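You operate a simulated robot arm through the tools that you are given. There is no shell and no other tool. Be economical: measure what you need, move in short steps, check, and stop when the job is done.

The job below is to be done with a simulated two-armed robot. You get a single attempt, and the scene is never put back.

JOB
Put the glue refill labelled "firm" from the right end of the print cart on the cubby ledge. Open the green drawer, take the red top hat and put it in the wide bay of the green drawer and shut the drawer again. Take the blue card case and leave it in the yellow crate. Switch the red outlet switch on. Put the orange flash battery on the teal-topped cable cover. Take the brown card case and put it on the purple bay. Do these in any order. Set down upright: orange flash battery.

Only the result counts: the job must be done as asked and must still hold three seconds after the hand-in. Knocking over, shifting, dropping, spilling or breaking anything else fails it. Lids that push on must go on centred and level and be pressed home; caps that screw on are set level and turned clockwise until they are tight.

ROBOT AND FRAMES
Two 7-joint arms with two-finger grippers on one trunk, on a base that drives. Base frame: it is fixed to the floor where the robot stands at the start and does not move with it; the origin is under the middle of the robot, x ahead of it, y to its left, z up; the surface under the hand at the start is at about z = 0.85. Readings come in m, rad, newtons and seconds.
The left shoulder is at the start at [0.033, 0.163, 1.181], the right one opposite. With the tool pointing down near the work surface each hand reaches from about 0.26 to 0.72 m from the robot's upright axis, wherever it stands, measured 20 degrees to its own side. Places, roughly: blue card case [0.5, 0, 0.5]; brown card case [1.5, -2.25, 0.75]; cubby ledge (52x20 cm) [2.36, -0.4, 0.8]; glue refill [0.75, 0.25, 0.75]; green drawer [-2.9, 2.8, 0.7]; orange flash battery [-1, -2.5, 1]; purple bay (20x22 cm) [2.14, -2.34, 0.8]; red outlet switch [-0.5, -2.3, 1.1]; red top hat (9x11x6 cm) [0.4, 0.2, 0.9]; teal-topped cable cover [2.25, -1.5, 0.25]; wide bay of the green drawer [-2.8, 2.8, 0.6]; yellow crate (33x20x12 cm) [1.1, -2.4, 0.8]. Payload 2.45 kg a hand.
The TCP of each hand is the grasp point between the finger pads, 0.026 m short of the fingertips. In the tool frame z runs along the fingers and y along their closing line. The gripper opens to 0.096 m. The gripper's body begins 0.069 m behind the TCP.
Orientation is that of the tool frame in the base frame, as a unit quaternion [w, x, y, z]. With the fingers straight down and closing along the base's y, the tool's x points along the base's -x, its y along +y and its z along -z.

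CONTROLS
- The arms move only by the tool move_arm. It takes "left_moves", "right_moves" or both (then of equal length, played together; a hand with none holds still); each is a list that holds one entry, the list of rows, each a list of 7 numbers: the shift along the base's x, y, z in cm, then the turn, a rotation vector about the base's x, y, z in rad, then the closure, from 0 (fully open) to 1 (shut). In form: [[[x, y, z, ax, ay, az, jaw], ...]]. A call has 1 to 12 rows; each row shifts and turns the commanded pose from where the row before left it. Each row takes 0.2 s and may step no farther than 0.05 m and 0.15 rad from the row before; otherwise, or with a gripper value out of range, the whole call is refused. A pose out of reach is approached as far as the arm can. The call stops where the force on the tool passes 40 N (or 10 N more than at its start, if that is more) or the arm is blocked; 0.2 s more then pass. Each finger halts on what it meets, pressing with about 44 N; the grip force reading is that of the motor and also rises with nothing between the fingers. The clock runs only during rows and for 0.2 s after the last one: add rows that do not move to give the fingers time. The reply holds the time, the measured pose of the TCP, the force on the tool along the base axes, the opening and the grip force, in the units named above and with some noise, with the torque about the TCP (base axes, N m) and any sound that the robot's microphone picked up.
- Cameras (640 x 400 px; columns grow to the right, rows downward): "scene" is now at [0.0876, 0.017, 1.6517]; the picture's right is [0.05, -1.00, 0.00], its down [-0.81, -0.04, -0.58] and it looks along [0.58, 0.03, -0.82] (base axes); focal length 276 px, centre (320, 200). "left" rides on the left gripper at [0.082, -0.003, -0.098] in its tool frame; the picture's right is [0.04, 1.00, 0.00], its down [-0.73, 0.03, -0.68] and it looks along [-0.68, 0.03, 0.73] (tool axes); focal length 256 px, centre (320, 200). "right" rides on the right gripper at [0.082, 0.003, -0.098] in its tool frame; the picture's right is [-0.04, 1.00, 0.00], its down [-0.73, -0.03, -0.68] and it looks along [-0.68, -0.03, 0.73] (tool axes); focal length 256 px, centre (320, 200). There is no depth. A picture from a camera that has moved, and an enlarged one, comes with that camera's place and axes in the base frame and with its lens. The place of the scene camera against the robot may be out by one fixed shift of up to 0.012 m in any direction.
- snapshot(camera): a new picture of that camera. No time passes.
- raise_lower(by): slides the trunk up (or, below 0, down) by that many m; the arms and the scene camera ride with it, the base frame stays. It gives what a move gives, with no picture.
- base_move(legs): drives the robot by 1 to 6 legs, each [ahead, left, turn to the left] in m, m and rad, along the robot's own axes; the way and the turn of a leg run together, so that a leg with both is an arc; at most 1.5 m and 3.142 rad a leg. The arms and the cameras ride along, it lands a little off, and it stops where it bumps. It gives what a move gives.
- turn_head(pan, tilt): turns the head with the scene camera to pan (to the left, within 2.094 rad either way) and tilt (down, from -0.506 to 1.204), counted from straight ahead of the robot. It gives what a move gives.
- inspect(camera, box): a new picture of the part [left, top, right, bottom] of that camera's present view, enlarged. No time passes.
- sign_off(): hands the job in; it is judged then, once.

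Work in short steps. Places have to be worked out from the pictures, the camera data and where the tool is seen: move nearer, look again, correct. Check each grasp and each placing, and mend what went wrong. You have 196 turns and 184 pictures in all, those below and enlarged ones among them. Open the grippers and draw the arms clear of the work before you hand the job in, unless the task says otherwise.

The tools are called after ">>>" as a command line: name --argument value ..., lists and objects as JSON in quotes. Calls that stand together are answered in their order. move_arm: Moves the arms, as the interface text tells. Its arguments: {"type":"object","properties":{"left_moves":{"type":"array","items":{"type":"array","items":{"type":"array","items":{"type":"number"}}}},"right_moves":{"type":"array","items":{"type":"array","items":{"type":"array","items":{"type":"number"}}}}},"required":[]} The other tools are called the same way: raise_lower (by) slides the trunk up or down; base_move (legs) drives the base; turn_head (pan, tilt) turns the head that bears the scene camera; snapshot (camera) takes a picture; inspect (camera, box) takes an enlarged picture of a part of a camera's view; sign_off () hands the job in.

At the start:

```text
clock: 0.0
left_tool_pos: [0.5076, 0.3602, 1.1398]
left_tcp_rot: [-0.001, 0.0, 1.0, -0.001]
left_contact_force: [-0.4, -0.1, 0.4]
left_torque: [0.03, 0.02, -0.02]
left_finger_gap: 0.0959
left_finger_force: 0.1
right_tool_pos: [0.4425, -0.089, 1.1794]
right_tcp_rot: [0.0, 0.001, 1.0, 0.0]
right_contact_force: [0.9, -0.1, -0.4]
right_torque: [0.01, 0.03, -0.02]
right_finger_gap: 0.096
right_finger_force: 0.0
trunk travel left (down, up): [-0.35, 0.217]
robot x, y, heading: [-0.0016, 0.0, -0.0]
head pan, tilt: [0.047, 0.949]
```

scene: 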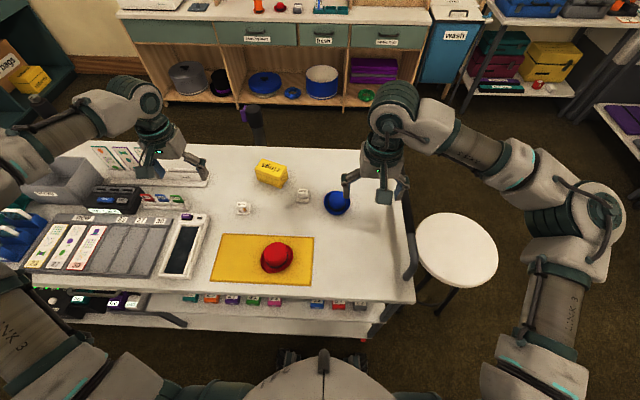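
right: 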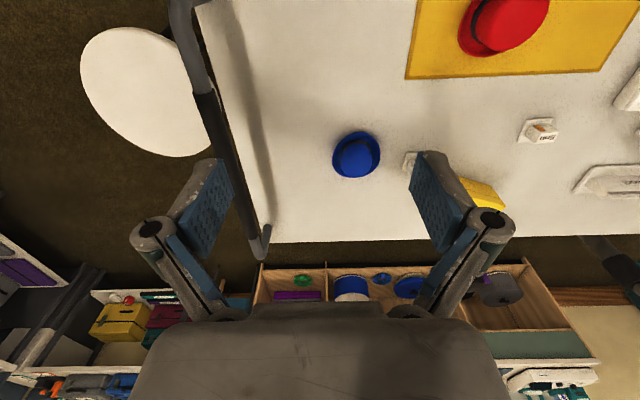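
left: 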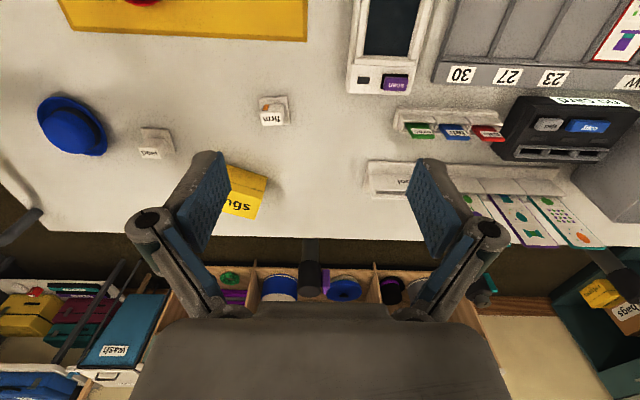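

I'll start by zooming in on the cart to read the labels and find the items.

>>> inspect --camera "scene" --box '[200, 140, 420, 310]'

>>> inspect --camera "left" --box '[0, 60, 320, 260]'

>>> inspect --camera "scene" --box '[400, 0, 640, 150]'

```text
2.35 times, centred on (310, 225) of scene
camera zoom: at [0.0876, 0.017, 1.6517], right [0.05, -1.0, 0.0], down [-0.81, -0.04, -0.58], along [0.58, 0.03, -0.82], focal length 650 px, centre (344, 141)
```

zoom: 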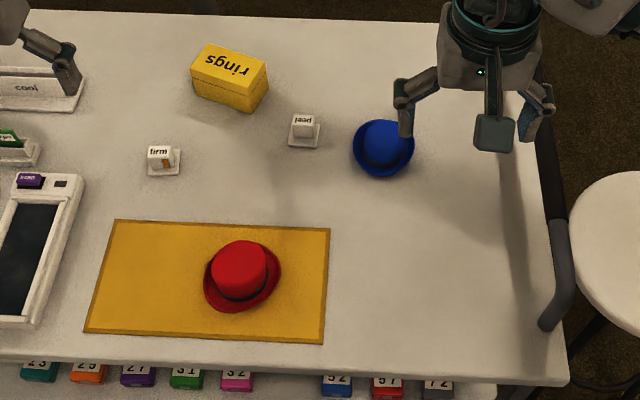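

```text
2.00 times, centred on (160, 160) of left
camera zoom: at [0.4279, 0.3553, 1.2381], right [-0.04, 1.0, 0.0], down [0.73, 0.03, 0.68], along [0.68, 0.03, -0.73], focal length 512 px, centre (640, 280)
```

zoom: 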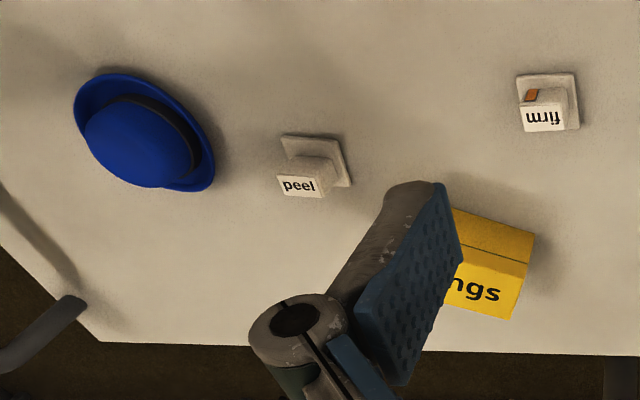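

```text
2.67 times, centred on (520, 75) of scene
camera zoom: at [0.0876, 0.017, 1.6517], right [0.05, -1.0, 0.0], down [-0.81, -0.04, -0.58], along [0.58, 0.03, -0.82], focal length 737 px, centre (-213, 533)
```

zoom: 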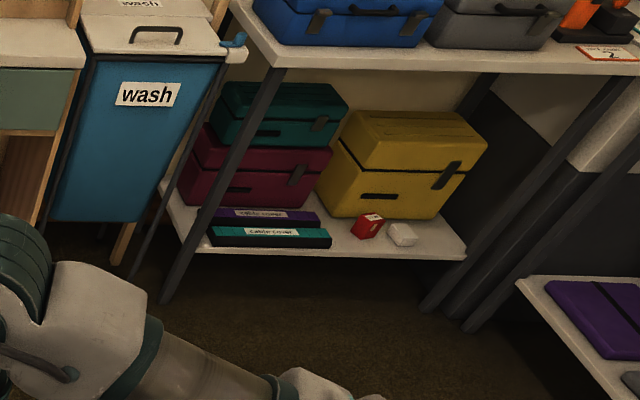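

I'll look around the room with the head at several pans to map where the other places are.

>>> turn_head --pan -0.7 --tilt 0.45

>>> snapshot --camera "scene"

>>> turn_head --pan -1.8 --tilt 0.4

>>> snapshot --camera "scene"

>>> turn_head --pan 2.09 --tilt 0.4

>>> snapshot --camera "scene"

>>> turn_head --pan 0.8 --tilt 0.5

>>> snapshot --camera "scene"

>>> turn_head --pan 0.0 --tilt 0.6

>>> snapshot --camera "scene"

```text
clock: 1.1
left_tool_pos: [0.5051, 0.3587, 1.1413]
left_tcp_rot: [0.001, 0.0, 1.0, -0.001]
left_contact_force: [0.2, -0.1, -0.4]
left_torque: [-0.01, 0.01, -0.02]
left_finger_gap: 0.0961
left_finger_force: 0.0
right_tool_pos: [0.4406, -0.0893, 1.1802]
right_tcp_rot: [0.001, 0.001, 1.0, -0.001]
right_contact_force: [0.6, 0.2, 0.1]
right_torque: [-0.03, -0.01, 0.02]
right_finger_gap: 0.0959
right_finger_force: 0.0
trunk travel left (down, up): [-0.35, 0.217]
robot x, y, heading: [-0.0023, 0.0005, -0.002]
head pan, tilt: [-0.7, 0.45]
```

```text
177 pictures are left
camera scene: at [0.0857, -0.0457, 1.6937], right [-0.64, -0.77, 0.0], down [-0.34, 0.28, -0.9], along [0.69, -0.58, -0.44], focal length 276 px, centre (320, 200)
```

scene: 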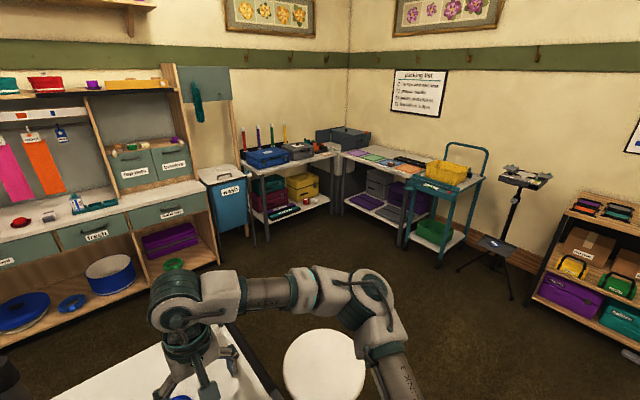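

```text
clock: 2.4
left_tool_pos: [0.5047, 0.3588, 1.1425]
left_tcp_rot: [0.001, 0.0, 1.0, 0.0]
left_contact_force: [0.2, -0.9, 0.7]
left_torque: [0.0, 0.02, 0.0]
left_finger_gap: 0.0959
left_finger_force: 0.1
right_tool_pos: [0.44, -0.0894, 1.1792]
right_tcp_rot: [0.001, 0.001, 1.0, 0.0]
right_contact_force: [-0.4, 0.0, -0.1]
right_torque: [-0.03, 0.03, -0.01]
right_finger_gap: 0.0961
right_finger_force: 0.0
trunk travel left (down, up): [-0.35, 0.217]
robot x, y, heading: [-0.0006, 0.0014, -0.0]
head pan, tilt: [-1.799, 0.4]
```

```text
176 pictures are left
camera scene: at [-0.0059, -0.0768, 1.6988], right [-0.97, 0.23, 0.0], down [0.08, 0.38, -0.92], along [-0.21, -0.9, -0.39], focal length 276 px, centre (320, 200)
```

scene: 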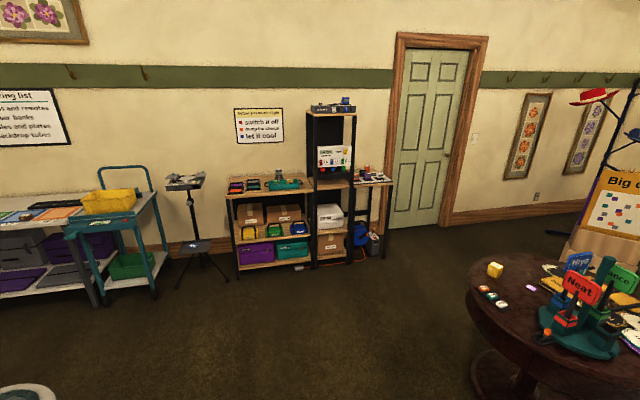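

```text
clock: 5.6
left_tool_pos: [0.5054, 0.3604, 1.1416]
left_tcp_rot: [0.001, 0.0, 1.0, 0.0]
left_contact_force: [0.4, 0.3, 0.0]
left_torque: [-0.03, 0.01, 0.02]
left_finger_gap: 0.0959
left_finger_force: 0.1
right_tool_pos: [0.4399, -0.0886, 1.1806]
right_tcp_rot: [0.0, 0.001, 1.0, 0.001]
right_contact_force: [0.3, 0.6, 0.2]
right_torque: [-0.01, 0.03, -0.01]
right_finger_gap: 0.096
right_finger_force: 0.0
trunk travel left (down, up): [-0.35, 0.217]
robot x, y, heading: [-0.0009, -0.0014, -0.001]
head pan, tilt: [2.089, 0.4]
```

```text
175 pictures are left
camera scene: at [-0.0309, 0.094, 1.6987], right [0.87, 0.5, 0.0], down [0.19, -0.34, -0.92], along [-0.46, 0.8, -0.39], focal length 276 px, centre (320, 200)
```

scene: 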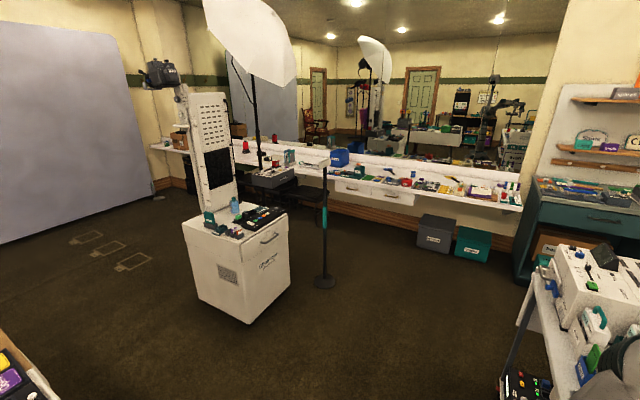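

```text
clock: 7.1
left_tool_pos: [0.505, 0.3582, 1.1422]
left_tcp_rot: [0.001, 0.0, 1.0, 0.0]
left_contact_force: [-0.4, 0.3, 0.3]
left_torque: [0.0, -0.02, -0.03]
left_finger_gap: 0.0958
left_finger_force: 0.1
right_tool_pos: [0.4399, -0.0894, 1.1816]
right_tcp_rot: [0.0, 0.0, 1.0, 0.001]
right_contact_force: [-0.7, -0.9, -0.7]
right_torque: [-0.03, 0.0, 0.01]
right_finger_gap: 0.0961
right_finger_force: 0.1
trunk travel left (down, up): [-0.35, 0.217]
robot x, y, heading: [0.0002, 0.0029, 0.001]
head pan, tilt: [0.799, 0.499]
```

```text
174 pictures are left
camera scene: at [0.0783, 0.0788, 1.6892], right [0.72, -0.7, 0.0], down [-0.34, -0.34, -0.88], along [0.61, 0.63, -0.48], focal length 276 px, centre (320, 200)
```

scene: 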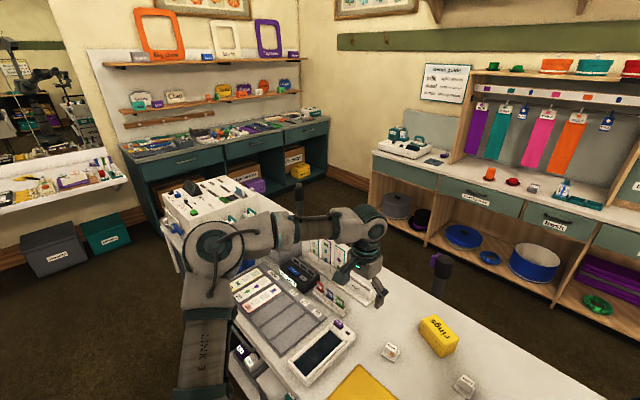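

```text
clock: 8.2
left_tool_pos: [0.5064, 0.3591, 1.1426]
left_tcp_rot: [0.001, 0.0, 1.0, 0.0]
left_contact_force: [0.2, -0.3, 0.0]
left_torque: [0.01, 0.01, 0.0]
left_finger_gap: 0.0958
left_finger_force: 0.1
right_tool_pos: [0.4399, -0.0905, 1.1806]
right_tcp_rot: [0.001, 0.001, 1.0, 0.001]
right_contact_force: [0.1, 0.1, 0.7]
right_torque: [-0.03, 0.0, 0.0]
right_finger_gap: 0.096
right_finger_force: 0.2
trunk travel left (down, up): [-0.35, 0.217]
robot x, y, heading: [0.001, -0.0022, 0.0]
head pan, tilt: [0.0, 0.6]
```

```text
173 pictures are left
camera scene: at [0.1034, 0.0135, 1.6801], right [0.0, -1.0, 0.0], down [-0.57, 0.0, -0.82], along [0.82, 0.0, -0.57], focal length 276 px, centre (320, 200)
```

scene: 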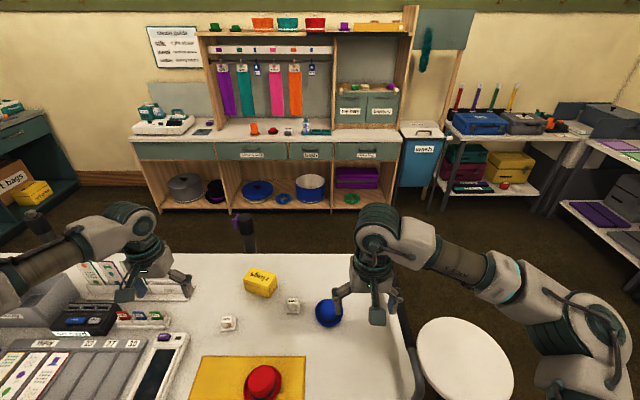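

The only "firm" piece I see stands on the cart top near (0.593, 0.30). I'll move the left hand over it for a closer look, and look at the cart's lower shelf for the blue card case.

>>> move_arm --left_moves '[[[2.1, -1.5, -3.5, 0, 0, 0, 0], [2.1, -1.5, -3.5, 0, 0, 0, 0], [2.1, -1.5, -3.5, 0, 0, 0, 0], [2.1, -1.3, -2.5, 0, 0, 0, 0]]]'

>>> snapshot --camera "left"

>>> turn_head --pan 0.0 --tilt 1.2

>>> snapshot --camera "scene"

```text
clock: 9.2
left_tool_pos: [0.5919, 0.2996, 1.012]
left_tcp_rot: [0.0, 0.001, 1.0, 0.0]
left_contact_force: [-0.7, 0.4, 0.3]
left_torque: [-0.02, 0.02, 0.02]
left_finger_gap: 0.0956
left_finger_force: 0.1
right_tool_pos: [0.4421, -0.0891, 1.1798]
right_tcp_rot: [0.0, 0.001, 1.0, 0.001]
right_contact_force: [-0.3, 0.4, 0.8]
right_torque: [-0.03, 0.03, 0.02]
right_finger_gap: 0.0959
right_finger_force: 0.0
trunk travel left (down, up): [-0.35, 0.217]
robot x, y, heading: [-0.0011, -0.0001, -0.002]
head pan, tilt: [0.0, 0.6]
```

```text
172 pictures are left
camera left: at [0.5108, 0.2955, 1.1091], right [-0.04, 1.0, 0.0], down [0.73, 0.03, 0.68], along [0.68, 0.03, -0.73], focal length 256 px, centre (320, 200)
```

left: 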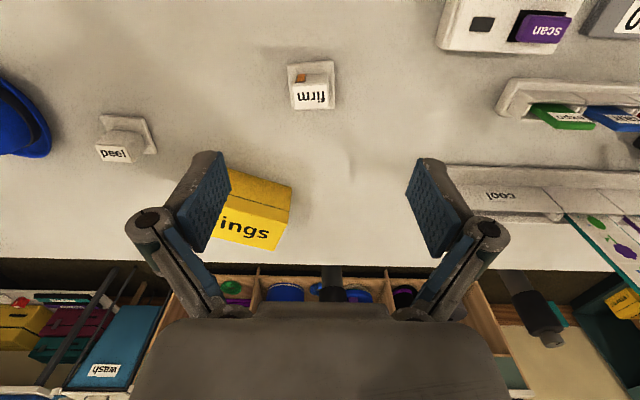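

```text
clock: 10.2
left_tool_pos: [0.5897, 0.3004, 1.0125]
left_tcp_rot: [0.001, 0.001, 1.0, 0.0]
left_contact_force: [0.9, -0.6, -0.4]
left_torque: [0.01, -0.03, 0.02]
left_finger_gap: 0.0959
left_finger_force: 0.0
right_tool_pos: [0.44, -0.0897, 1.1807]
right_tcp_rot: [0.001, 0.001, 1.0, 0.001]
right_contact_force: [0.5, 0.5, -0.1]
right_torque: [0.0, 0.0, -0.03]
right_finger_gap: 0.0961
right_finger_force: 0.0
trunk travel left (down, up): [-0.35, 0.217]
robot x, y, heading: [-0.0012, -0.0011, 0.003]
head pan, tilt: [0.0, 1.201]
```

```text
171 pictures are left
camera scene: at [0.0715, 0.0128, 1.6356], right [0.0, -1.0, 0.0], down [-0.93, 0.0, -0.36], along [0.36, 0.0, -0.93], focal length 276 px, centre (320, 200)
```

scene: 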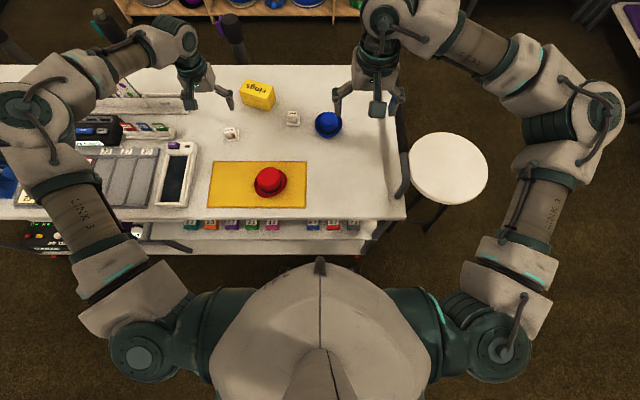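

Zooming on the firm piece to see its shape (block on a base plate).

>>> inspect --camera "left" --box '[250, 40, 370, 130]'

>>> inspect --camera "scene" --box '[170, 180, 400, 260]'

```text
4.44 times, centred on (310, 85) of left
camera zoom: at [0.5089, 0.2963, 1.1107], right [-0.04, 1.0, 0.0], down [0.73, 0.03, 0.68], along [0.68, 0.03, -0.73], focal length 1138 px, centre (364, 711)
```

zoom: 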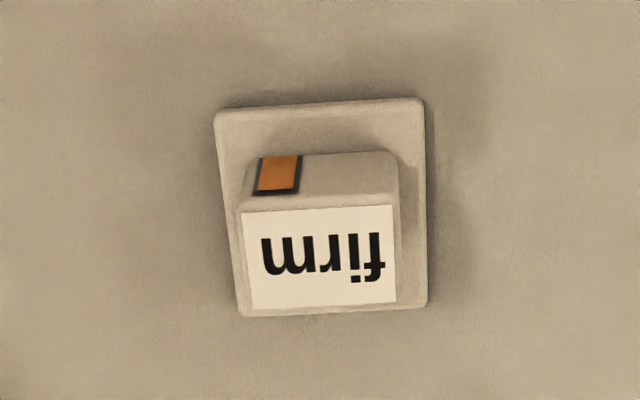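

```text
2.78 times, centred on (285, 220) of scene
camera zoom: at [0.0715, 0.0128, 1.6356], right [0.0, -1.0, 0.0], down [-0.93, 0.0, -0.36], along [0.36, 0.0, -0.93], focal length 769 px, centre (417, 144)
```

zoom: 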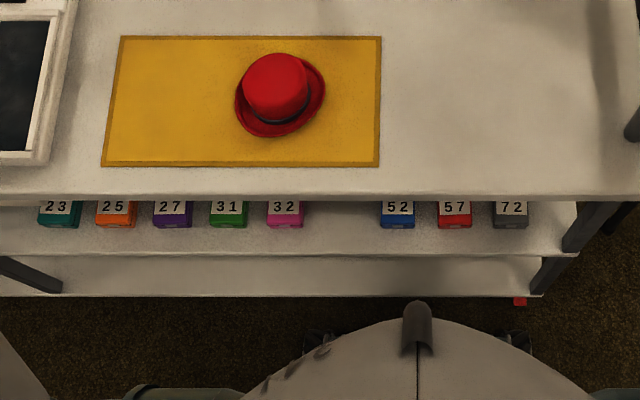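

The block is about 3×2×3 cm on a thin plate, centred near (0.595, 0.292). I'll descend and close on it.

>>> move_arm --left_moves '[[[0.4, -0.8, -4.2, 0, 0, 0, 0.3], [0, 0, -4.0, 0, 0, 0, 0.3], [0, 0, -4.0, 0, 0, 0, 0.3], [0, 0, 0, 0, 0, 0, 1], [0, 0, 0, 0, 0, 0, 1], [0, 0, 0, 0, 0, 0, 1]]]'

>>> snapshot --camera "left"

```text
clock: 11.6
left_tool_pos: [0.5723, 0.3012, 0.902]
left_tcp_rot: [0.002, 0.0, 1.0, 0.0]
left_contact_force: [0.4, 0.1, 0.1]
left_torque: [0.0, 0.01, 0.0]
left_finger_gap: 0.0001
left_finger_force: 28.3
left hand out of reach, approached as far as the arm can: row 2, 3
right_tool_pos: [0.4412, -0.0899, 1.1822]
right_tcp_rot: [0.001, 0.001, 1.0, 0.0]
right_contact_force: [0.7, 0.3, -0.6]
right_torque: [0.04, 0.01, -0.01]
right_finger_gap: 0.0958
right_finger_force: 0.1
trunk travel left (down, up): [-0.35, 0.217]
robot x, y, heading: [-0.0016, -0.0013, -0.006]
head pan, tilt: [0.0, 1.201]
```

```text
168 pictures are left
camera left: at [0.4909, 0.2973, 0.9988], right [-0.04, 1.0, 0.0], down [0.73, 0.03, 0.68], along [0.68, 0.03, -0.73], focal length 256 px, centre (320, 200)
```

left: 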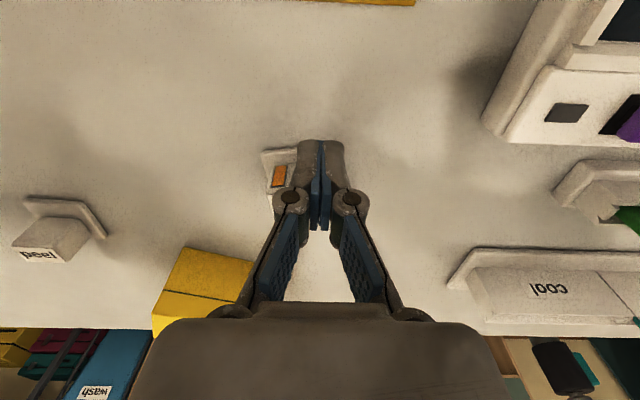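

The hand came up short of reach. I'll lift, open, then lower the trunk to gain reach.

>>> move_arm --left_moves '[[[-0.5, 0, 3, 0, 0, 0, 1], [-0.5, 0, 4, 0, 0, 0, 0.3], [0, 0, 4, 0, 0, 0, 0.3], [0, 0, 4, 0, 0, 0, 0.3]]]' --right_moves '[[[0, 0, 3, 0, 0, 0, 0], [0, 0, 3, 0, 0, 0, 0], [0, 0, 3, 0, 0, 0, 0], [0, 0, 0, 0, 0, 0, 0]]]'

>>> raise_lower --by -0.12

```text
clock: 12.6
left_tool_pos: [0.5632, 0.2986, 1.0531]
left_tcp_rot: [0.0, 0.0, 1.0, 0.0]
left_contact_force: [0.7, -0.2, -0.5]
left_torque: [0.03, 0.0, -0.01]
left_finger_gap: 0.0673
left_finger_force: 0.1
right_tool_pos: [0.4431, -0.0905, 1.2731]
right_tcp_rot: [0.001, 0.0, 1.0, 0.001]
right_contact_force: [-0.1, -0.2, -0.3]
right_torque: [0.05, 0.0, -0.01]
right_finger_gap: 0.0961
right_finger_force: 0.0
trunk travel left (down, up): [-0.35, 0.217]
robot x, y, heading: [-0.003, -0.0019, 0.004]
head pan, tilt: [0.0, 1.201]
```

```text
clock: 14.1
left_tool_pos: [0.5624, 0.2999, 0.9338]
left_tcp_rot: [0.002, 0.0, 1.0, 0.0]
left_contact_force: [0.0, 0.7, 0.2]
left_torque: [0.01, -0.01, 0.01]
left_finger_gap: 0.0671
left_finger_force: 0.1
right_tool_pos: [0.4395, -0.0892, 1.1516]
right_tcp_rot: [0.002, 0.0, 1.0, 0.002]
right_contact_force: [-0.9, -0.5, -0.4]
right_torque: [-0.02, -0.05, 0.03]
right_finger_gap: 0.0959
right_finger_force: 0.1
trunk travel left (down, up): [-0.23, 0.337]
robot x, y, heading: [0.0025, -0.0013, 0.001]
head pan, tilt: [0.0, 1.201]
```

Now move over the block and descend to z≈0.89 in checked steps.

>>> move_arm --left_moves '[[[3.3, -0.9, 0, 0, 0, 0, 0.2], [0, 0, -2.2, 0, 0, 0, 0.2], [0, 0, -2.2, 0, 0, 0, 0.2], [0, 0, 0, 0, 0, 0, 0.2]]]'

>>> snapshot --camera "left"

```text
clock: 15.1
left_tool_pos: [0.5951, 0.293, 0.8899]
left_tcp_rot: [0.001, 0.0, 1.0, -0.001]
left_contact_force: [0.1, 0.7, -1.1]
left_torque: [0.03, -0.02, 0.0]
left_finger_gap: 0.0769
left_finger_force: 0.1
right_tool_pos: [0.44, -0.0885, 1.1502]
right_tcp_rot: [0.001, 0.001, 1.0, 0.0]
right_contact_force: [-0.1, -0.2, 0.2]
right_torque: [0.02, 0.03, -0.01]
right_finger_gap: 0.0959
right_finger_force: 0.0
trunk travel left (down, up): [-0.23, 0.337]
robot x, y, heading: [0.001, 0.0034, 0.001]
head pan, tilt: [0.0, 1.201]
```

```text
167 pictures are left
camera left: at [0.5141, 0.2885, 0.9872], right [-0.04, 1.0, 0.0], down [0.73, 0.03, 0.68], along [0.68, 0.03, -0.73], focal length 256 px, centre (320, 200)
```

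left: 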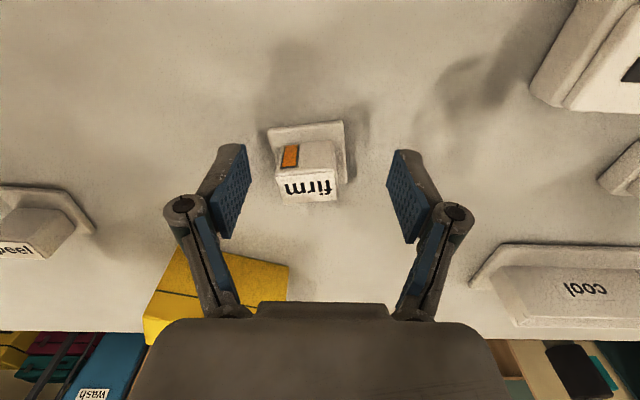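

The block is slightly left of the grip centre (~6 mm); correct and close.

>>> move_arm --left_moves '[[[-0.4, -0.6, -0.3, 0, 0, 0, 0.2], [0, 0, 0, 0, 0, 0, 1], [0, 0, 0, 0, 0, 0, 1], [0, 0, 0, 0, 0, 0, 1]]]'

>>> move_arm --left_moves '[[[0, 0, 4, 0, 0, 0, 1], [0, 0, 4, 0, 0, 0, 1]]]'

>>> snapshot --camera "left"

```text
clock: 16.1
left_tool_pos: [0.5908, 0.2868, 0.8858]
left_tcp_rot: [0.001, 0.0, 1.0, 0.0]
left_contact_force: [-0.9, 1.4, 0.9]
left_torque: [0.01, 0.0, 0.03]
left_finger_gap: 0.0315
left_finger_force: 43.9
right_tool_pos: [0.4392, -0.0903, 1.1514]
right_tcp_rot: [0.001, 0.001, 1.0, 0.001]
right_contact_force: [0.5, -0.2, -0.4]
right_torque: [0.06, -0.03, 0.03]
right_finger_gap: 0.0962
right_finger_force: 0.1
trunk travel left (down, up): [-0.23, 0.337]
robot x, y, heading: [0.0013, 0.0033, -0.002]
head pan, tilt: [0.0, 1.201]
```

```text
clock: 16.7
left_tool_pos: [0.5903, 0.2869, 0.9662]
left_tcp_rot: [0.001, 0.0, 1.0, 0.0]
left_contact_force: [-0.9, 0.3, -0.5]
left_torque: [0.01, 0.03, 0.0]
left_finger_gap: 0.0316
left_finger_force: 44.0
right_tool_pos: [0.4393, -0.0897, 1.1508]
right_tcp_rot: [0.001, 0.001, 1.0, 0.001]
right_contact_force: [-0.2, 0.3, -0.7]
right_torque: [0.05, -0.04, -0.01]
right_finger_gap: 0.0958
right_finger_force: 0.1
trunk travel left (down, up): [-0.23, 0.337]
robot x, y, heading: [-0.0037, 0.0006, -0.002]
head pan, tilt: [0.0, 1.201]
```

```text
166 pictures are left
camera left: at [0.5098, 0.2827, 1.064], right [-0.04, 1.0, 0.0], down [0.73, 0.03, 0.68], along [0.68, 0.03, -0.73], focal length 256 px, centre (320, 200)
```

left: 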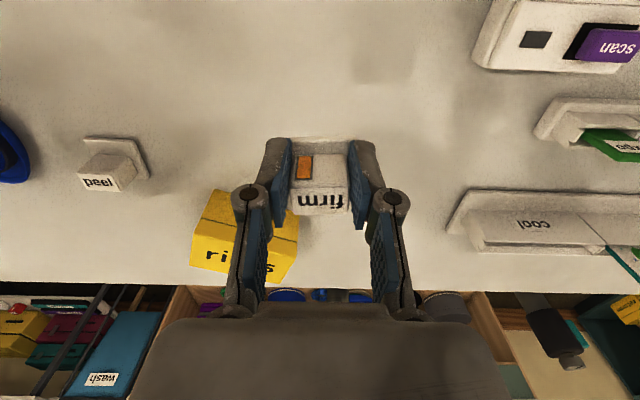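

Refill held. I'll pull the left hand in, back the robot off from the cart, and lower the trunk to look at the lower-shelf blue case.

>>> move_arm --left_moves '[[[-3, 1, 3, 0, 0, 0, 1], [-4, 2, 2, 0, 0, 0, 1], [-4, 2, 2, 0, 0, 0, 1], [-4, 1, 2, 0, 0, 0, 1]]]'

>>> base_move --legs '[[-0.4, 0, 0]]'

>>> raise_lower --by -0.1

>>> turn_head --pan 0.0 --tilt 0.85

>>> snapshot --camera "scene"

```text
clock: 17.7
left_tool_pos: [0.4385, 0.3469, 1.0551]
left_tcp_rot: [0.002, 0.0, 1.0, -0.001]
left_contact_force: [-0.3, -0.1, -1.5]
left_torque: [0.04, -0.03, 0.0]
left_finger_gap: 0.0312
left_finger_force: 43.7
right_tool_pos: [0.4377, -0.0896, 1.1518]
right_tcp_rot: [0.003, 0.001, 1.0, 0.0]
right_contact_force: [-0.2, -0.8, 0.3]
right_torque: [-0.01, 0.0, 0.01]
right_finger_gap: 0.0959
right_finger_force: 0.0
trunk travel left (down, up): [-0.23, 0.337]
robot x, y, heading: [0.0032, -0.002, -0.002]
head pan, tilt: [0.0, 1.201]
```

```text
clock: 20.1
left_tool_pos: [0.0823, 0.3711, 1.07]
left_tcp_rot: [0.005, -0.059, 0.998, 0.02]
left_contact_force: [0.0, 0.3, -0.6]
left_torque: [-0.1, -0.03, 0.0]
left_finger_gap: 0.0308
left_finger_force: 43.7
right_tool_pos: [0.1328, -0.0652, 1.1513]
right_tcp_rot: [0.006, -0.059, 0.998, 0.016]
right_contact_force: [0.1, 0.5, 0.2]
right_torque: [-0.08, -0.04, 0.03]
right_finger_gap: 0.0962
right_finger_force: 0.0
trunk travel left (down, up): [-0.23, 0.337]
robot x, y, heading: [-0.305, 0.0103, 0.113]
head pan, tilt: [0.0, 1.201]
stopped in leg 1: the robot was blocked; the commanded pose is now the measured one
```

```text
clock: 21.4
left_tool_pos: [0.082, 0.3605, 0.9817]
left_tcp_rot: [0.007, -0.059, 0.998, 0.024]
left_contact_force: [1.0, -1.2, -2.3]
left_torque: [0.11, 0.1, 0.0]
left_finger_gap: 0.031
left_finger_force: 44.2
right_tool_pos: [0.1315, -0.0769, 1.0588]
right_tcp_rot: [0.008, -0.059, 0.998, 0.02]
right_contact_force: [-0.9, 0.0, -1.7]
right_torque: [0.07, 0.02, -0.02]
right_finger_gap: 0.0961
right_finger_force: 0.1
trunk travel left (down, up): [-0.13, 0.437]
robot x, y, heading: [-0.3041, 0.0108, 0.115]
head pan, tilt: [0.0, 1.201]
```

```text
clock: 22.3
left_tool_pos: [0.083, 0.3602, 0.9803]
left_tcp_rot: [0.007, -0.058, 0.998, 0.024]
left_contact_force: [-3.1, 1.3, 1.3]
left_torque: [-0.16, -0.2, 0.0]
left_finger_gap: 0.0307
left_finger_force: 43.9
right_tool_pos: [0.132, -0.0781, 1.0573]
right_tcp_rot: [0.008, -0.058, 0.998, 0.02]
right_contact_force: [0.5, -0.3, 0.8]
right_torque: [0.03, 0.14, 0.04]
right_finger_gap: 0.0959
right_finger_force: 0.1
trunk travel left (down, up): [-0.13, 0.437]
robot x, y, heading: [-0.3052, 0.01, 0.113]
head pan, tilt: [0.0, 0.85]
```

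```text
165 pictures are left
camera scene: at [-0.0505, 0.0551, 1.4318], right [0.12, -0.99, 0.0], down [-0.75, -0.09, -0.66], along [0.65, 0.07, -0.76], focal length 276 px, centre (320, 200)
```

scene: 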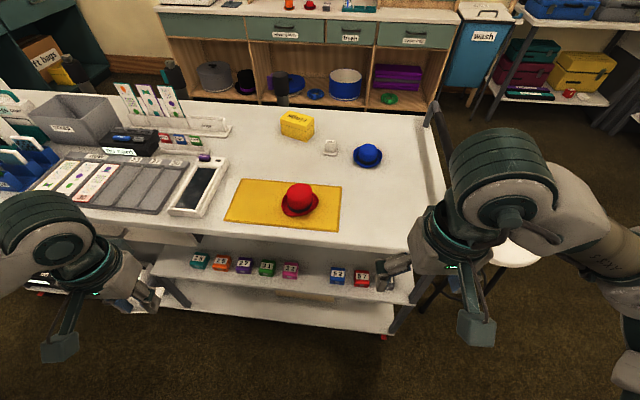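

The base bumped something behind. I'll look back to check what and whether it moved.

>>> turn_head --pan -2.09 --tilt 0.7

>>> snapshot --camera "scene"

>>> turn_head --pan 2.09 --tilt 0.7

>>> snapshot --camera "scene"

```text
clock: 24.3
left_tool_pos: [0.084, 0.3594, 0.98]
left_tcp_rot: [0.007, -0.058, 0.998, 0.024]
left_contact_force: [4.3, -1.3, -1.7]
left_torque: [0.17, 0.27, 0.04]
left_finger_gap: 0.0309
left_finger_force: 44.0
right_tool_pos: [0.1325, -0.0777, 1.0572]
right_tcp_rot: [0.008, -0.059, 0.998, 0.021]
right_contact_force: [0.2, -1.2, -1.9]
right_torque: [0.01, -0.1, -0.03]
right_finger_gap: 0.0959
right_finger_force: 0.1
trunk travel left (down, up): [-0.13, 0.437]
robot x, y, heading: [-0.3055, 0.0077, 0.114]
head pan, tilt: [-2.089, 0.7]
```

```text
164 pictures are left
camera scene: at [-0.1607, -0.0396, 1.4441], right [-0.92, 0.39, 0.01], down [0.25, 0.59, -0.76], along [-0.3, -0.7, -0.64], focal length 276 px, centre (320, 200)
```

scene: 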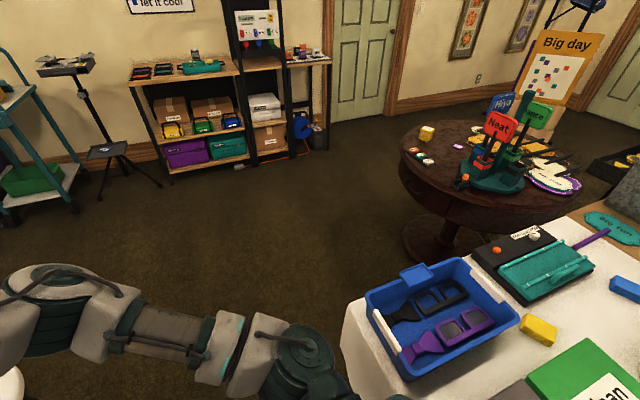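

```text
clock: 27.7
left_tool_pos: [0.0835, 0.3587, 0.9793]
left_tcp_rot: [0.007, -0.058, 0.998, 0.025]
left_contact_force: [-0.9, 0.6, -0.8]
left_torque: [-0.04, 0.0, -0.03]
left_finger_gap: 0.0307
left_finger_force: 43.2
right_tool_pos: [0.1331, -0.0776, 1.0574]
right_tcp_rot: [0.007, -0.059, 0.998, 0.021]
right_contact_force: [-0.4, 0.6, -0.3]
right_torque: [0.0, 0.01, 0.03]
right_finger_gap: 0.0961
right_finger_force: 0.0
trunk travel left (down, up): [-0.13, 0.437]
robot x, y, heading: [-0.3027, 0.0092, 0.119]
head pan, tilt: [2.089, 0.7]
```

```text
163 pictures are left
camera scene: at [-0.1776, 0.106, 1.4445], right [0.81, 0.59, 0.0], down [0.38, -0.52, -0.77], along [-0.46, 0.62, -0.64], focal length 276 px, centre (320, 200)
```

scene: 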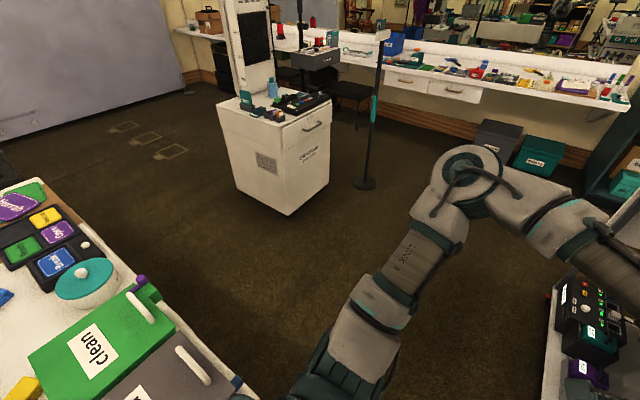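

Only a fixed table is behind; everything looks undisturbed. I'll step forward slightly, straighten, then pitch the right hand 45° forward and lower it before the shelf.

>>> base_move --legs '[[0.06, 0, -0.117]]'

>>> move_arm --right_moves '[[[0, 1, -4, 0, -0.14, 0, 0], [0, 1, -4, 0, -0.14, 0, 0], [0, 1, -4, 0, -0.14, 0, 0], [0, 1, -4, 0, -0.14, 0, 0], [0, 1, -4, 0, -0.14, 0, 0], [0, 1, -4, 0, -0.08, 0, 0], [0, 1, -4, 0, 0, 0, 0], [0, 1, -4, 0, 0, 0, 0]]]'

>>> snapshot --camera "right"

```text
clock: 28.6
left_tool_pos: [0.1857, 0.3162, 0.9701]
left_tcp_rot: [0.004, 0.0, 1.0, 0.022]
left_contact_force: [0.9, 0.0, -0.2]
left_torque: [-0.03, 0.0, -0.01]
left_finger_gap: 0.031
left_finger_force: 44.3
right_tool_pos: [0.1809, -0.1232, 1.0482]
right_tcp_rot: [0.006, 0.001, 1.0, 0.019]
right_contact_force: [0.4, 1.0, -0.8]
right_torque: [0.0, 0.01, 0.02]
right_finger_gap: 0.096
right_finger_force: 0.0
trunk travel left (down, up): [-0.13, 0.437]
robot x, y, heading: [-0.2419, 0.0145, 0.0]
head pan, tilt: [2.089, 0.7]
```

```text
clock: 30.4
left_tool_pos: [0.1822, 0.3177, 0.9712]
left_tcp_rot: [0.007, 0.002, 1.0, 0.023]
left_contact_force: [0.0, -0.1, -0.8]
left_torque: [0.02, 0.03, -0.03]
left_finger_gap: 0.0309
left_finger_force: 44.2
right_tool_pos: [0.1937, -0.0325, 0.7326]
right_tcp_rot: [0.388, -0.006, 0.922, 0.017]
right_contact_force: [0.8, 0.7, -1.2]
right_torque: [0.01, 0.0, 0.0]
right_finger_gap: 0.0959
right_finger_force: 0.1
right hand out of reach, approached as far as the arm can: row 5, 6
trunk travel left (down, up): [-0.13, 0.437]
robot x, y, heading: [-0.2466, 0.0144, -0.011]
head pan, tilt: [2.089, 0.7]
```

```text
162 pictures are left
camera right: at [0.0675, -0.0318, 0.7439], right [0.0, 1.0, 0.06], down [0.03, -0.06, 1.0], along [1.0, 0.0, -0.03], focal length 256 px, centre (320, 200)
```

right: 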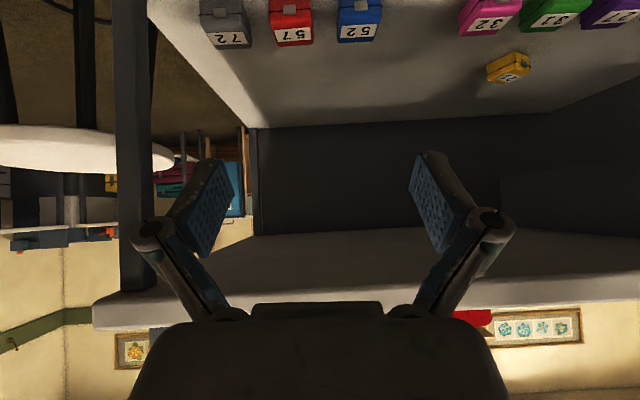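

The blue case 52 is near (0.39, 0.03, 0.5). I'll lower further for a squarer view of it.

>>> move_arm --right_moves '[[[0, 1.5, -4, 0, 0, 0, 0.15], [0, 1.5, -4, 0, 0, 0, 0.15], [0, 1.5, -2, 0, 0, 0, 0.15]]]'

>>> snapshot --camera "right"

```text
clock: 31.2
left_tool_pos: [0.1815, 0.3179, 0.9726]
left_tcp_rot: [0.008, 0.0, 1.0, 0.022]
left_contact_force: [0.3, -0.1, 0.2]
left_torque: [-0.03, 0.03, 0.0]
left_finger_gap: 0.0309
left_finger_force: 43.7
right_tool_pos: [0.1944, 0.0125, 0.6346]
right_tcp_rot: [0.387, -0.007, 0.922, 0.018]
right_contact_force: [0.6, 0.4, 0.2]
right_torque: [0.0, -0.01, 0.0]
right_finger_gap: 0.0815
right_finger_force: 0.1
trunk travel left (down, up): [-0.13, 0.437]
robot x, y, heading: [-0.2469, 0.0094, -0.004]
head pan, tilt: [2.089, 0.7]
```

```text
161 pictures are left
camera right: at [0.0672, 0.0126, 0.6462], right [0.0, 1.0, 0.06], down [0.03, -0.06, 1.0], along [1.0, 0.0, -0.03], focal length 256 px, centre (320, 200)
```

right: 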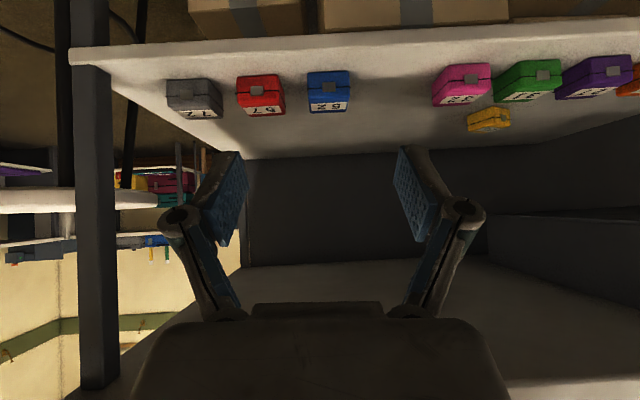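

The blue case is roughly 5.6 wide × 3 cm high, front near x≈0.42, top z≈0.48. I'll approach partway and re-look.

>>> move_arm --right_moves '[[[3.2, 0.4, -1.7, 0, 0, 0, 0.15], [3.2, 0.4, -1.7, 0, 0, 0, 0.15], [3.2, 0.4, -1.7, 0, 0, 0, 0.15], [3.2, 0.4, -1.7, 0, 0, 0, 0.15], [2.2, 0.4, -1.7, 0, 0, 0, 0.15]]]'

>>> snapshot --camera "right"

```text
clock: 32.4
left_tool_pos: [0.1812, 0.3181, 0.9717]
left_tcp_rot: [0.007, 0.0, 1.0, 0.022]
left_contact_force: [0.4, 0.5, -0.9]
left_torque: [0.01, 0.0, -0.02]
left_finger_gap: 0.0309
left_finger_force: 43.9
right_tool_pos: [0.3474, 0.0337, 0.5479]
right_tcp_rot: [0.387, -0.007, 0.922, 0.018]
right_contact_force: [0.4, -0.1, 0.5]
right_torque: [-0.01, -0.01, -0.01]
right_finger_gap: 0.0817
right_finger_force: 0.0
trunk travel left (down, up): [-0.13, 0.437]
robot x, y, heading: [-0.2456, 0.0116, -0.0]
head pan, tilt: [2.089, 0.7]
```

```text
160 pictures are left
camera right: at [0.2193, 0.0343, 0.5596], right [0.0, 1.0, 0.06], down [0.03, -0.06, 1.0], along [1.0, 0.0, -0.03], focal length 256 px, centre (320, 200)
```

right: 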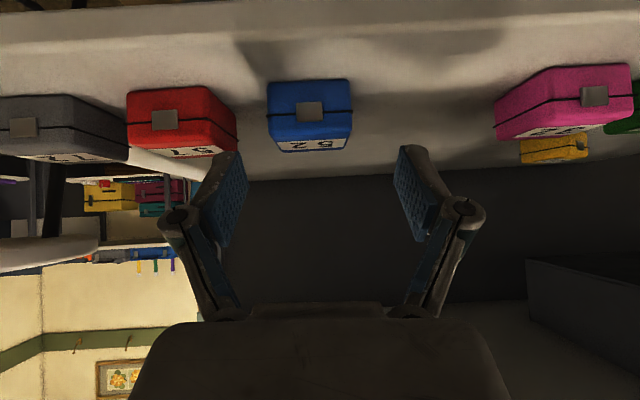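

Front face now calibrates to x≈0.371, z 0.483–0.515, y≈0.031. Move in and close.

>>> move_arm --right_moves '[[[2.4, -0.1, -1.5, 0, 0, 0, 0.15], [2.4, -0.1, -1.5, 0, 0, 0, 0.15], [0, 0, 0, 0, 0, 0, 0.15]]]'

>>> snapshot --camera "right"

```text
clock: 33.2
left_tool_pos: [0.1813, 0.317, 0.9736]
left_tcp_rot: [0.007, 0.001, 1.0, 0.022]
left_contact_force: [0.2, -0.1, 0.1]
left_torque: [0.0, 0.02, -0.02]
left_finger_gap: 0.0306
left_finger_force: 43.6
right_tool_pos: [0.3929, 0.032, 0.5166]
right_tcp_rot: [0.387, -0.007, 0.922, 0.017]
right_contact_force: [0.1, 0.6, 0.3]
right_torque: [-0.01, 0.0, 0.01]
right_finger_gap: 0.0815
right_finger_force: 0.0
trunk travel left (down, up): [-0.13, 0.437]
robot x, y, heading: [-0.2435, 0.0152, 0.002]
head pan, tilt: [2.089, 0.7]
```

```text
159 pictures are left
camera right: at [0.2658, 0.0328, 0.5276], right [0.0, 1.0, 0.06], down [0.03, -0.06, 1.0], along [1.0, 0.0, -0.03], focal length 256 px, centre (320, 200)
```

right: 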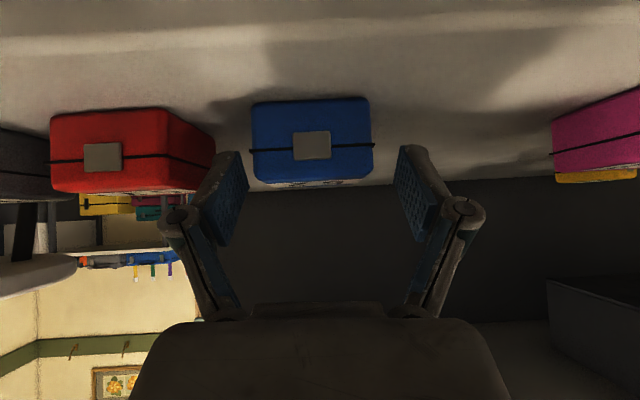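

Aligned; move 1 cm further in and close, then lift slightly.

>>> move_arm --right_moves '[[[0.8, -0.2, 0, 0, 0, 0, 0.15], [0, 0, 0, 0, 0, 0, 1], [0, 0, 0, 0, 0, 0, 1], [0, 0, 0, 0, 0, 0, 1], [0, 0, 1.5, 0, 0, 0, 1], [0, 0, 1.5, 0, 0, 0, 1]]]'

>>> snapshot --camera "right"

```text
clock: 34.6
left_tool_pos: [0.1815, 0.3176, 0.973]
left_tcp_rot: [0.007, 0.001, 1.0, 0.022]
left_contact_force: [0.2, 0.2, -0.8]
left_torque: [0.03, 0.02, 0.0]
left_finger_gap: 0.0307
left_finger_force: 44.4
right_tool_pos: [0.4001, 0.0307, 0.5475]
right_tcp_rot: [0.387, -0.007, 0.922, 0.017]
right_contact_force: [0.7, 0.2, -1.0]
right_torque: [0.01, -0.02, -0.02]
right_finger_gap: 0.0505
right_finger_force: 43.8
trunk travel left (down, up): [-0.13, 0.437]
robot x, y, heading: [-0.2457, 0.0137, -0.002]
head pan, tilt: [2.089, 0.7]
```

```text
158 pictures are left
camera right: at [0.2726, 0.0316, 0.5589], right [0.0, 1.0, 0.06], down [0.03, -0.06, 1.0], along [1.0, 0.0, -0.03], focal length 256 px, centre (320, 200)
```

right: 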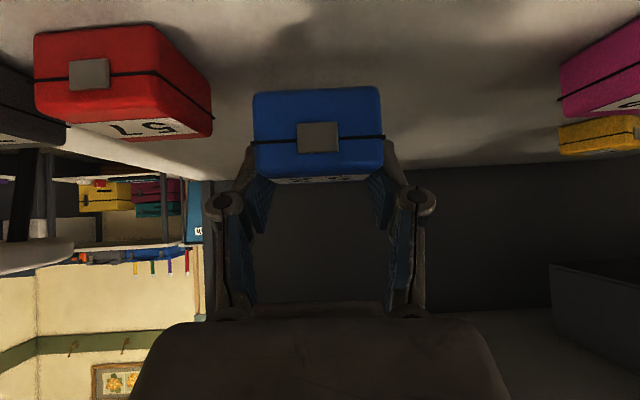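

Case held. Retract out from the shelf and then raise.

>>> move_arm --right_moves '[[[-4.5, 0, 1, 0, 0, 0, 1], [-4.5, 0, 1, 0, 0, 0, 1], [-4.5, -0.5, 1, 0, 0, 0, 1], [-4.5, -1, 0, 0, 0, 0, 1], [-2.5, -2, 3, 0, 0, 0, 1], [0, -2, 4, 0, 0, 0, 1], [0, -2, 4, 0, 0, 0, 1], [0, -2, 4, 0, 0, 0, 1], [0, -2, 4, 0, 0, 0, 1], [0, -2, 4, 0, 0, 0, 1], [0, -2, 4, 0, 0, 0, 1]]]'

>>> raise_lower --by 0.2

>>> turn_head --pan -1.2 --tilt 0.7

>>> snapshot --camera "scene"

```text
clock: 37.0
left_tool_pos: [0.1801, 0.3173, 0.9727]
left_tcp_rot: [0.007, 0.001, 1.0, 0.022]
left_contact_force: [0.0, -0.5, 0.3]
left_torque: [0.02, 0.01, 0.0]
left_finger_gap: 0.031
left_finger_force: 44.2
right_tool_pos: [0.2242, -0.1075, 0.846]
right_tcp_rot: [0.386, -0.007, 0.922, 0.018]
right_contact_force: [0.6, 0.3, 0.4]
right_torque: [0.01, 0.01, 0.0]
right_finger_gap: 0.0508
right_finger_force: 44.1
right hand out of reach, approached as far as the arm can: row 9, 10, 11
trunk travel left (down, up): [-0.13, 0.437]
robot x, y, heading: [-0.2484, 0.0164, -0.002]
head pan, tilt: [2.089, 0.7]
```

```text
clock: 39.2
left_tool_pos: [0.1826, 0.3186, 1.1719]
left_tcp_rot: [0.006, 0.001, 1.0, 0.022]
left_contact_force: [0.9, -0.2, -0.7]
left_torque: [0.0, 0.0, 0.0]
left_finger_gap: 0.0306
left_finger_force: 44.5
right_tool_pos: [0.2266, -0.1069, 1.0475]
right_tcp_rot: [0.387, -0.006, 0.922, 0.017]
right_contact_force: [-0.1, -0.6, -1.8]
right_torque: [0.0, 0.0, -0.01]
right_finger_gap: 0.0509
right_finger_force: 44.3
trunk travel left (down, up): [-0.33, 0.237]
robot x, y, heading: [-0.2417, 0.0135, -0.004]
head pan, tilt: [2.089, 0.7]
```

```text
clock: 42.0
left_tool_pos: [0.1802, 0.3172, 1.1724]
left_tcp_rot: [0.006, 0.001, 1.0, 0.023]
left_contact_force: [0.4, 0.0, -0.3]
left_torque: [-0.03, 0.01, -0.01]
left_finger_gap: 0.0307
left_finger_force: 43.7
right_tool_pos: [0.2258, -0.1069, 1.0479]
right_tcp_rot: [0.387, -0.007, 0.922, 0.017]
right_contact_force: [0.5, -0.3, 0.3]
right_torque: [-0.02, -0.01, -0.01]
right_finger_gap: 0.0511
right_finger_force: 44.5
trunk travel left (down, up): [-0.33, 0.237]
robot x, y, heading: [-0.2434, 0.0126, -0.002]
head pan, tilt: [-1.201, 0.7]
```

```text
157 pictures are left
camera scene: at [-0.1924, -0.0536, 1.6517], right [-0.93, -0.36, 0.0], down [-0.23, 0.6, -0.76], along [0.27, -0.71, -0.64], focal length 276 px, centre (320, 200)
```

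scene: 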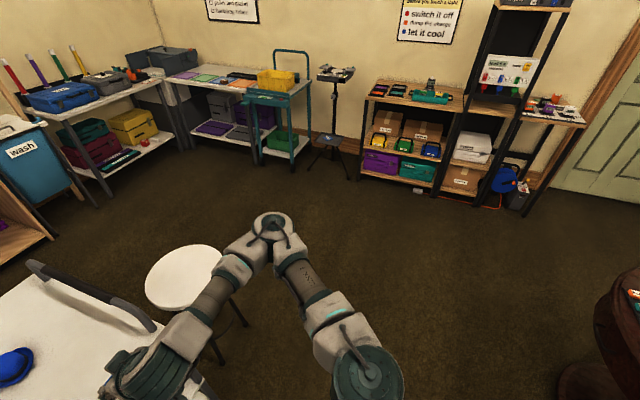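

Clear floor to the right. I'll strafe right, drive ahead, and turn to face the crate trolley.

>>> base_move --legs '[[0, -1.25, 0], [1.3, 0, 0], [0, 0, -1.57]]'

>>> turn_head --pan 0 --tilt 0.65

>>> snapshot --camera "scene"

```text
clock: 58.3
left_tool_pos: [1.3658, -1.6433, 1.1731]
left_tcp_rot: [0.021, 0.717, 0.696, 0.011]
left_contact_force: [0.8, 0.7, -0.5]
left_torque: [-0.01, 0.01, 0.0]
left_finger_gap: 0.0304
left_finger_force: 44.2
right_tool_pos: [0.9417, -1.6758, 1.047]
right_tcp_rot: [0.283, 0.656, 0.648, -0.265]
right_contact_force: [1.0, 0.2, 0.4]
right_torque: [0.03, 0.0, 0.01]
right_finger_gap: 0.0506
right_finger_force: 43.9
trunk travel left (down, up): [-0.33, 0.237]
robot x, y, heading: [1.0782, -1.2084, -1.604]
head pan, tilt: [-1.201, 0.7]
```

```text
clock: 59.7
left_tool_pos: [1.3672, -1.6407, 1.1734]
left_tcp_rot: [0.021, 0.718, 0.696, 0.009]
left_contact_force: [0.6, 0.2, -0.5]
left_torque: [0.01, -0.02, 0.01]
left_finger_gap: 0.0307
left_finger_force: 44.1
right_tool_pos: [0.9415, -1.6738, 1.0493]
right_tcp_rot: [0.284, 0.656, 0.646, -0.267]
right_contact_force: [-0.3, 0.3, -0.7]
right_torque: [-0.02, 0.02, -0.01]
right_finger_gap: 0.0508
right_finger_force: 44.1
trunk travel left (down, up): [-0.33, 0.237]
robot x, y, heading: [1.0755, -1.2075, -1.603]
head pan, tilt: [0.0, 0.649]
```

```text
156 pictures are left
camera scene: at [1.0756, -1.3031, 1.6558], right [-1.0, 0.03, 0.0], down [0.02, 0.61, -0.79], along [-0.03, -0.79, -0.61], focal length 276 px, centre (320, 200)
```

scene: 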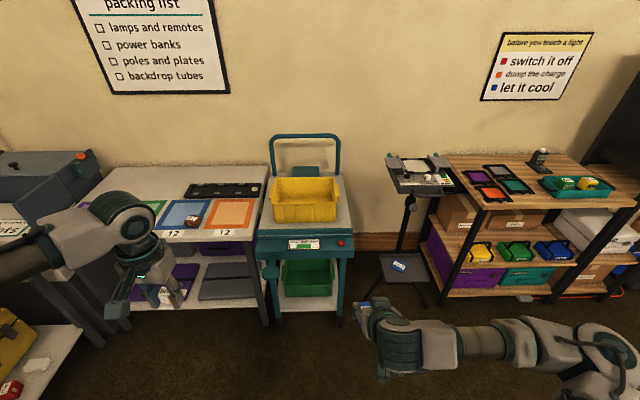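

Crate is near (1.11, −2.35); the brown case sits on the blue "12" bay to the left. Drive closer.

>>> base_move --legs '[[0.52, 0.1, 0.033]]'

>>> turn_head --pan 0 --tilt 0.9

>>> snapshot --camera "scene"

>>> snapshot --camera "right"

```text
clock: 62.8
left_tool_pos: [1.4571, -2.1623, 1.1756]
left_tcp_rot: [0.022, 0.713, 0.701, 0.01]
left_contact_force: [0.2, -0.5, 0.0]
left_torque: [-0.01, 0.03, 0.01]
left_finger_gap: 0.0307
left_finger_force: 44.3
right_tool_pos: [1.0319, -2.2022, 1.0492]
right_tcp_rot: [0.285, 0.652, 0.651, -0.263]
right_contact_force: [-0.1, -0.3, 0.2]
right_torque: [0.03, -0.04, 0.02]
right_finger_gap: 0.0506
right_finger_force: 44.3
trunk travel left (down, up): [-0.33, 0.237]
robot x, y, heading: [1.1612, -1.736, -1.592]
head pan, tilt: [0.0, 0.649]
```

```text
clock: 63.6
left_tool_pos: [1.459, -2.1599, 1.1756]
left_tcp_rot: [0.022, 0.712, 0.701, 0.009]
left_contact_force: [-0.5, 0.6, -0.3]
left_torque: [0.02, 0.01, 0.01]
left_finger_gap: 0.0306
left_finger_force: 44.0
right_tool_pos: [1.0342, -2.2005, 1.0491]
right_tcp_rot: [0.285, 0.652, 0.651, -0.265]
right_contact_force: [0.2, 0.3, -0.9]
right_torque: [0.02, -0.01, -0.04]
right_finger_gap: 0.0509
right_finger_force: 44.1
trunk travel left (down, up): [-0.33, 0.237]
robot x, y, heading: [1.1598, -1.7365, -1.589]
head pan, tilt: [0.0, 0.901]
```

```text
155 pictures are left
camera scene: at [1.1638, -1.8195, 1.6354], right [-1.0, 0.02, 0.0], down [0.01, 0.79, -0.62], along [-0.01, -0.62, -0.79], focal length 276 px, centre (320, 200)
```

scene: 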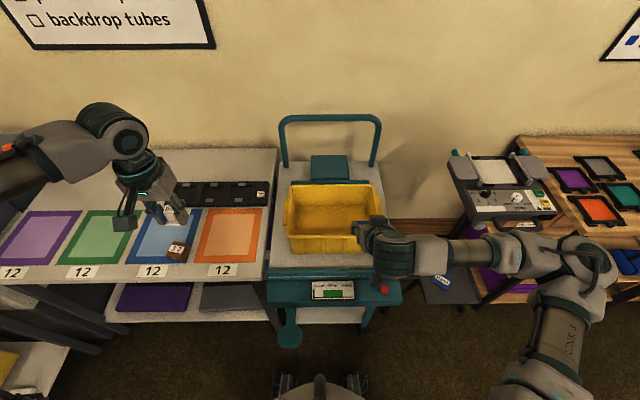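

```text
154 pictures are left
camera right: at [1.036, -2.0727, 1.0602], right [1.0, -0.02, 0.06], down [-0.06, -0.03, 1.0], along [-0.02, -1.0, -0.03], focal length 256 px, centre (320, 200)
```

right: 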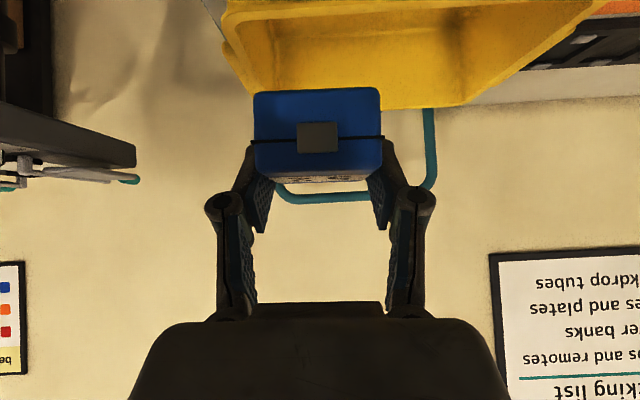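

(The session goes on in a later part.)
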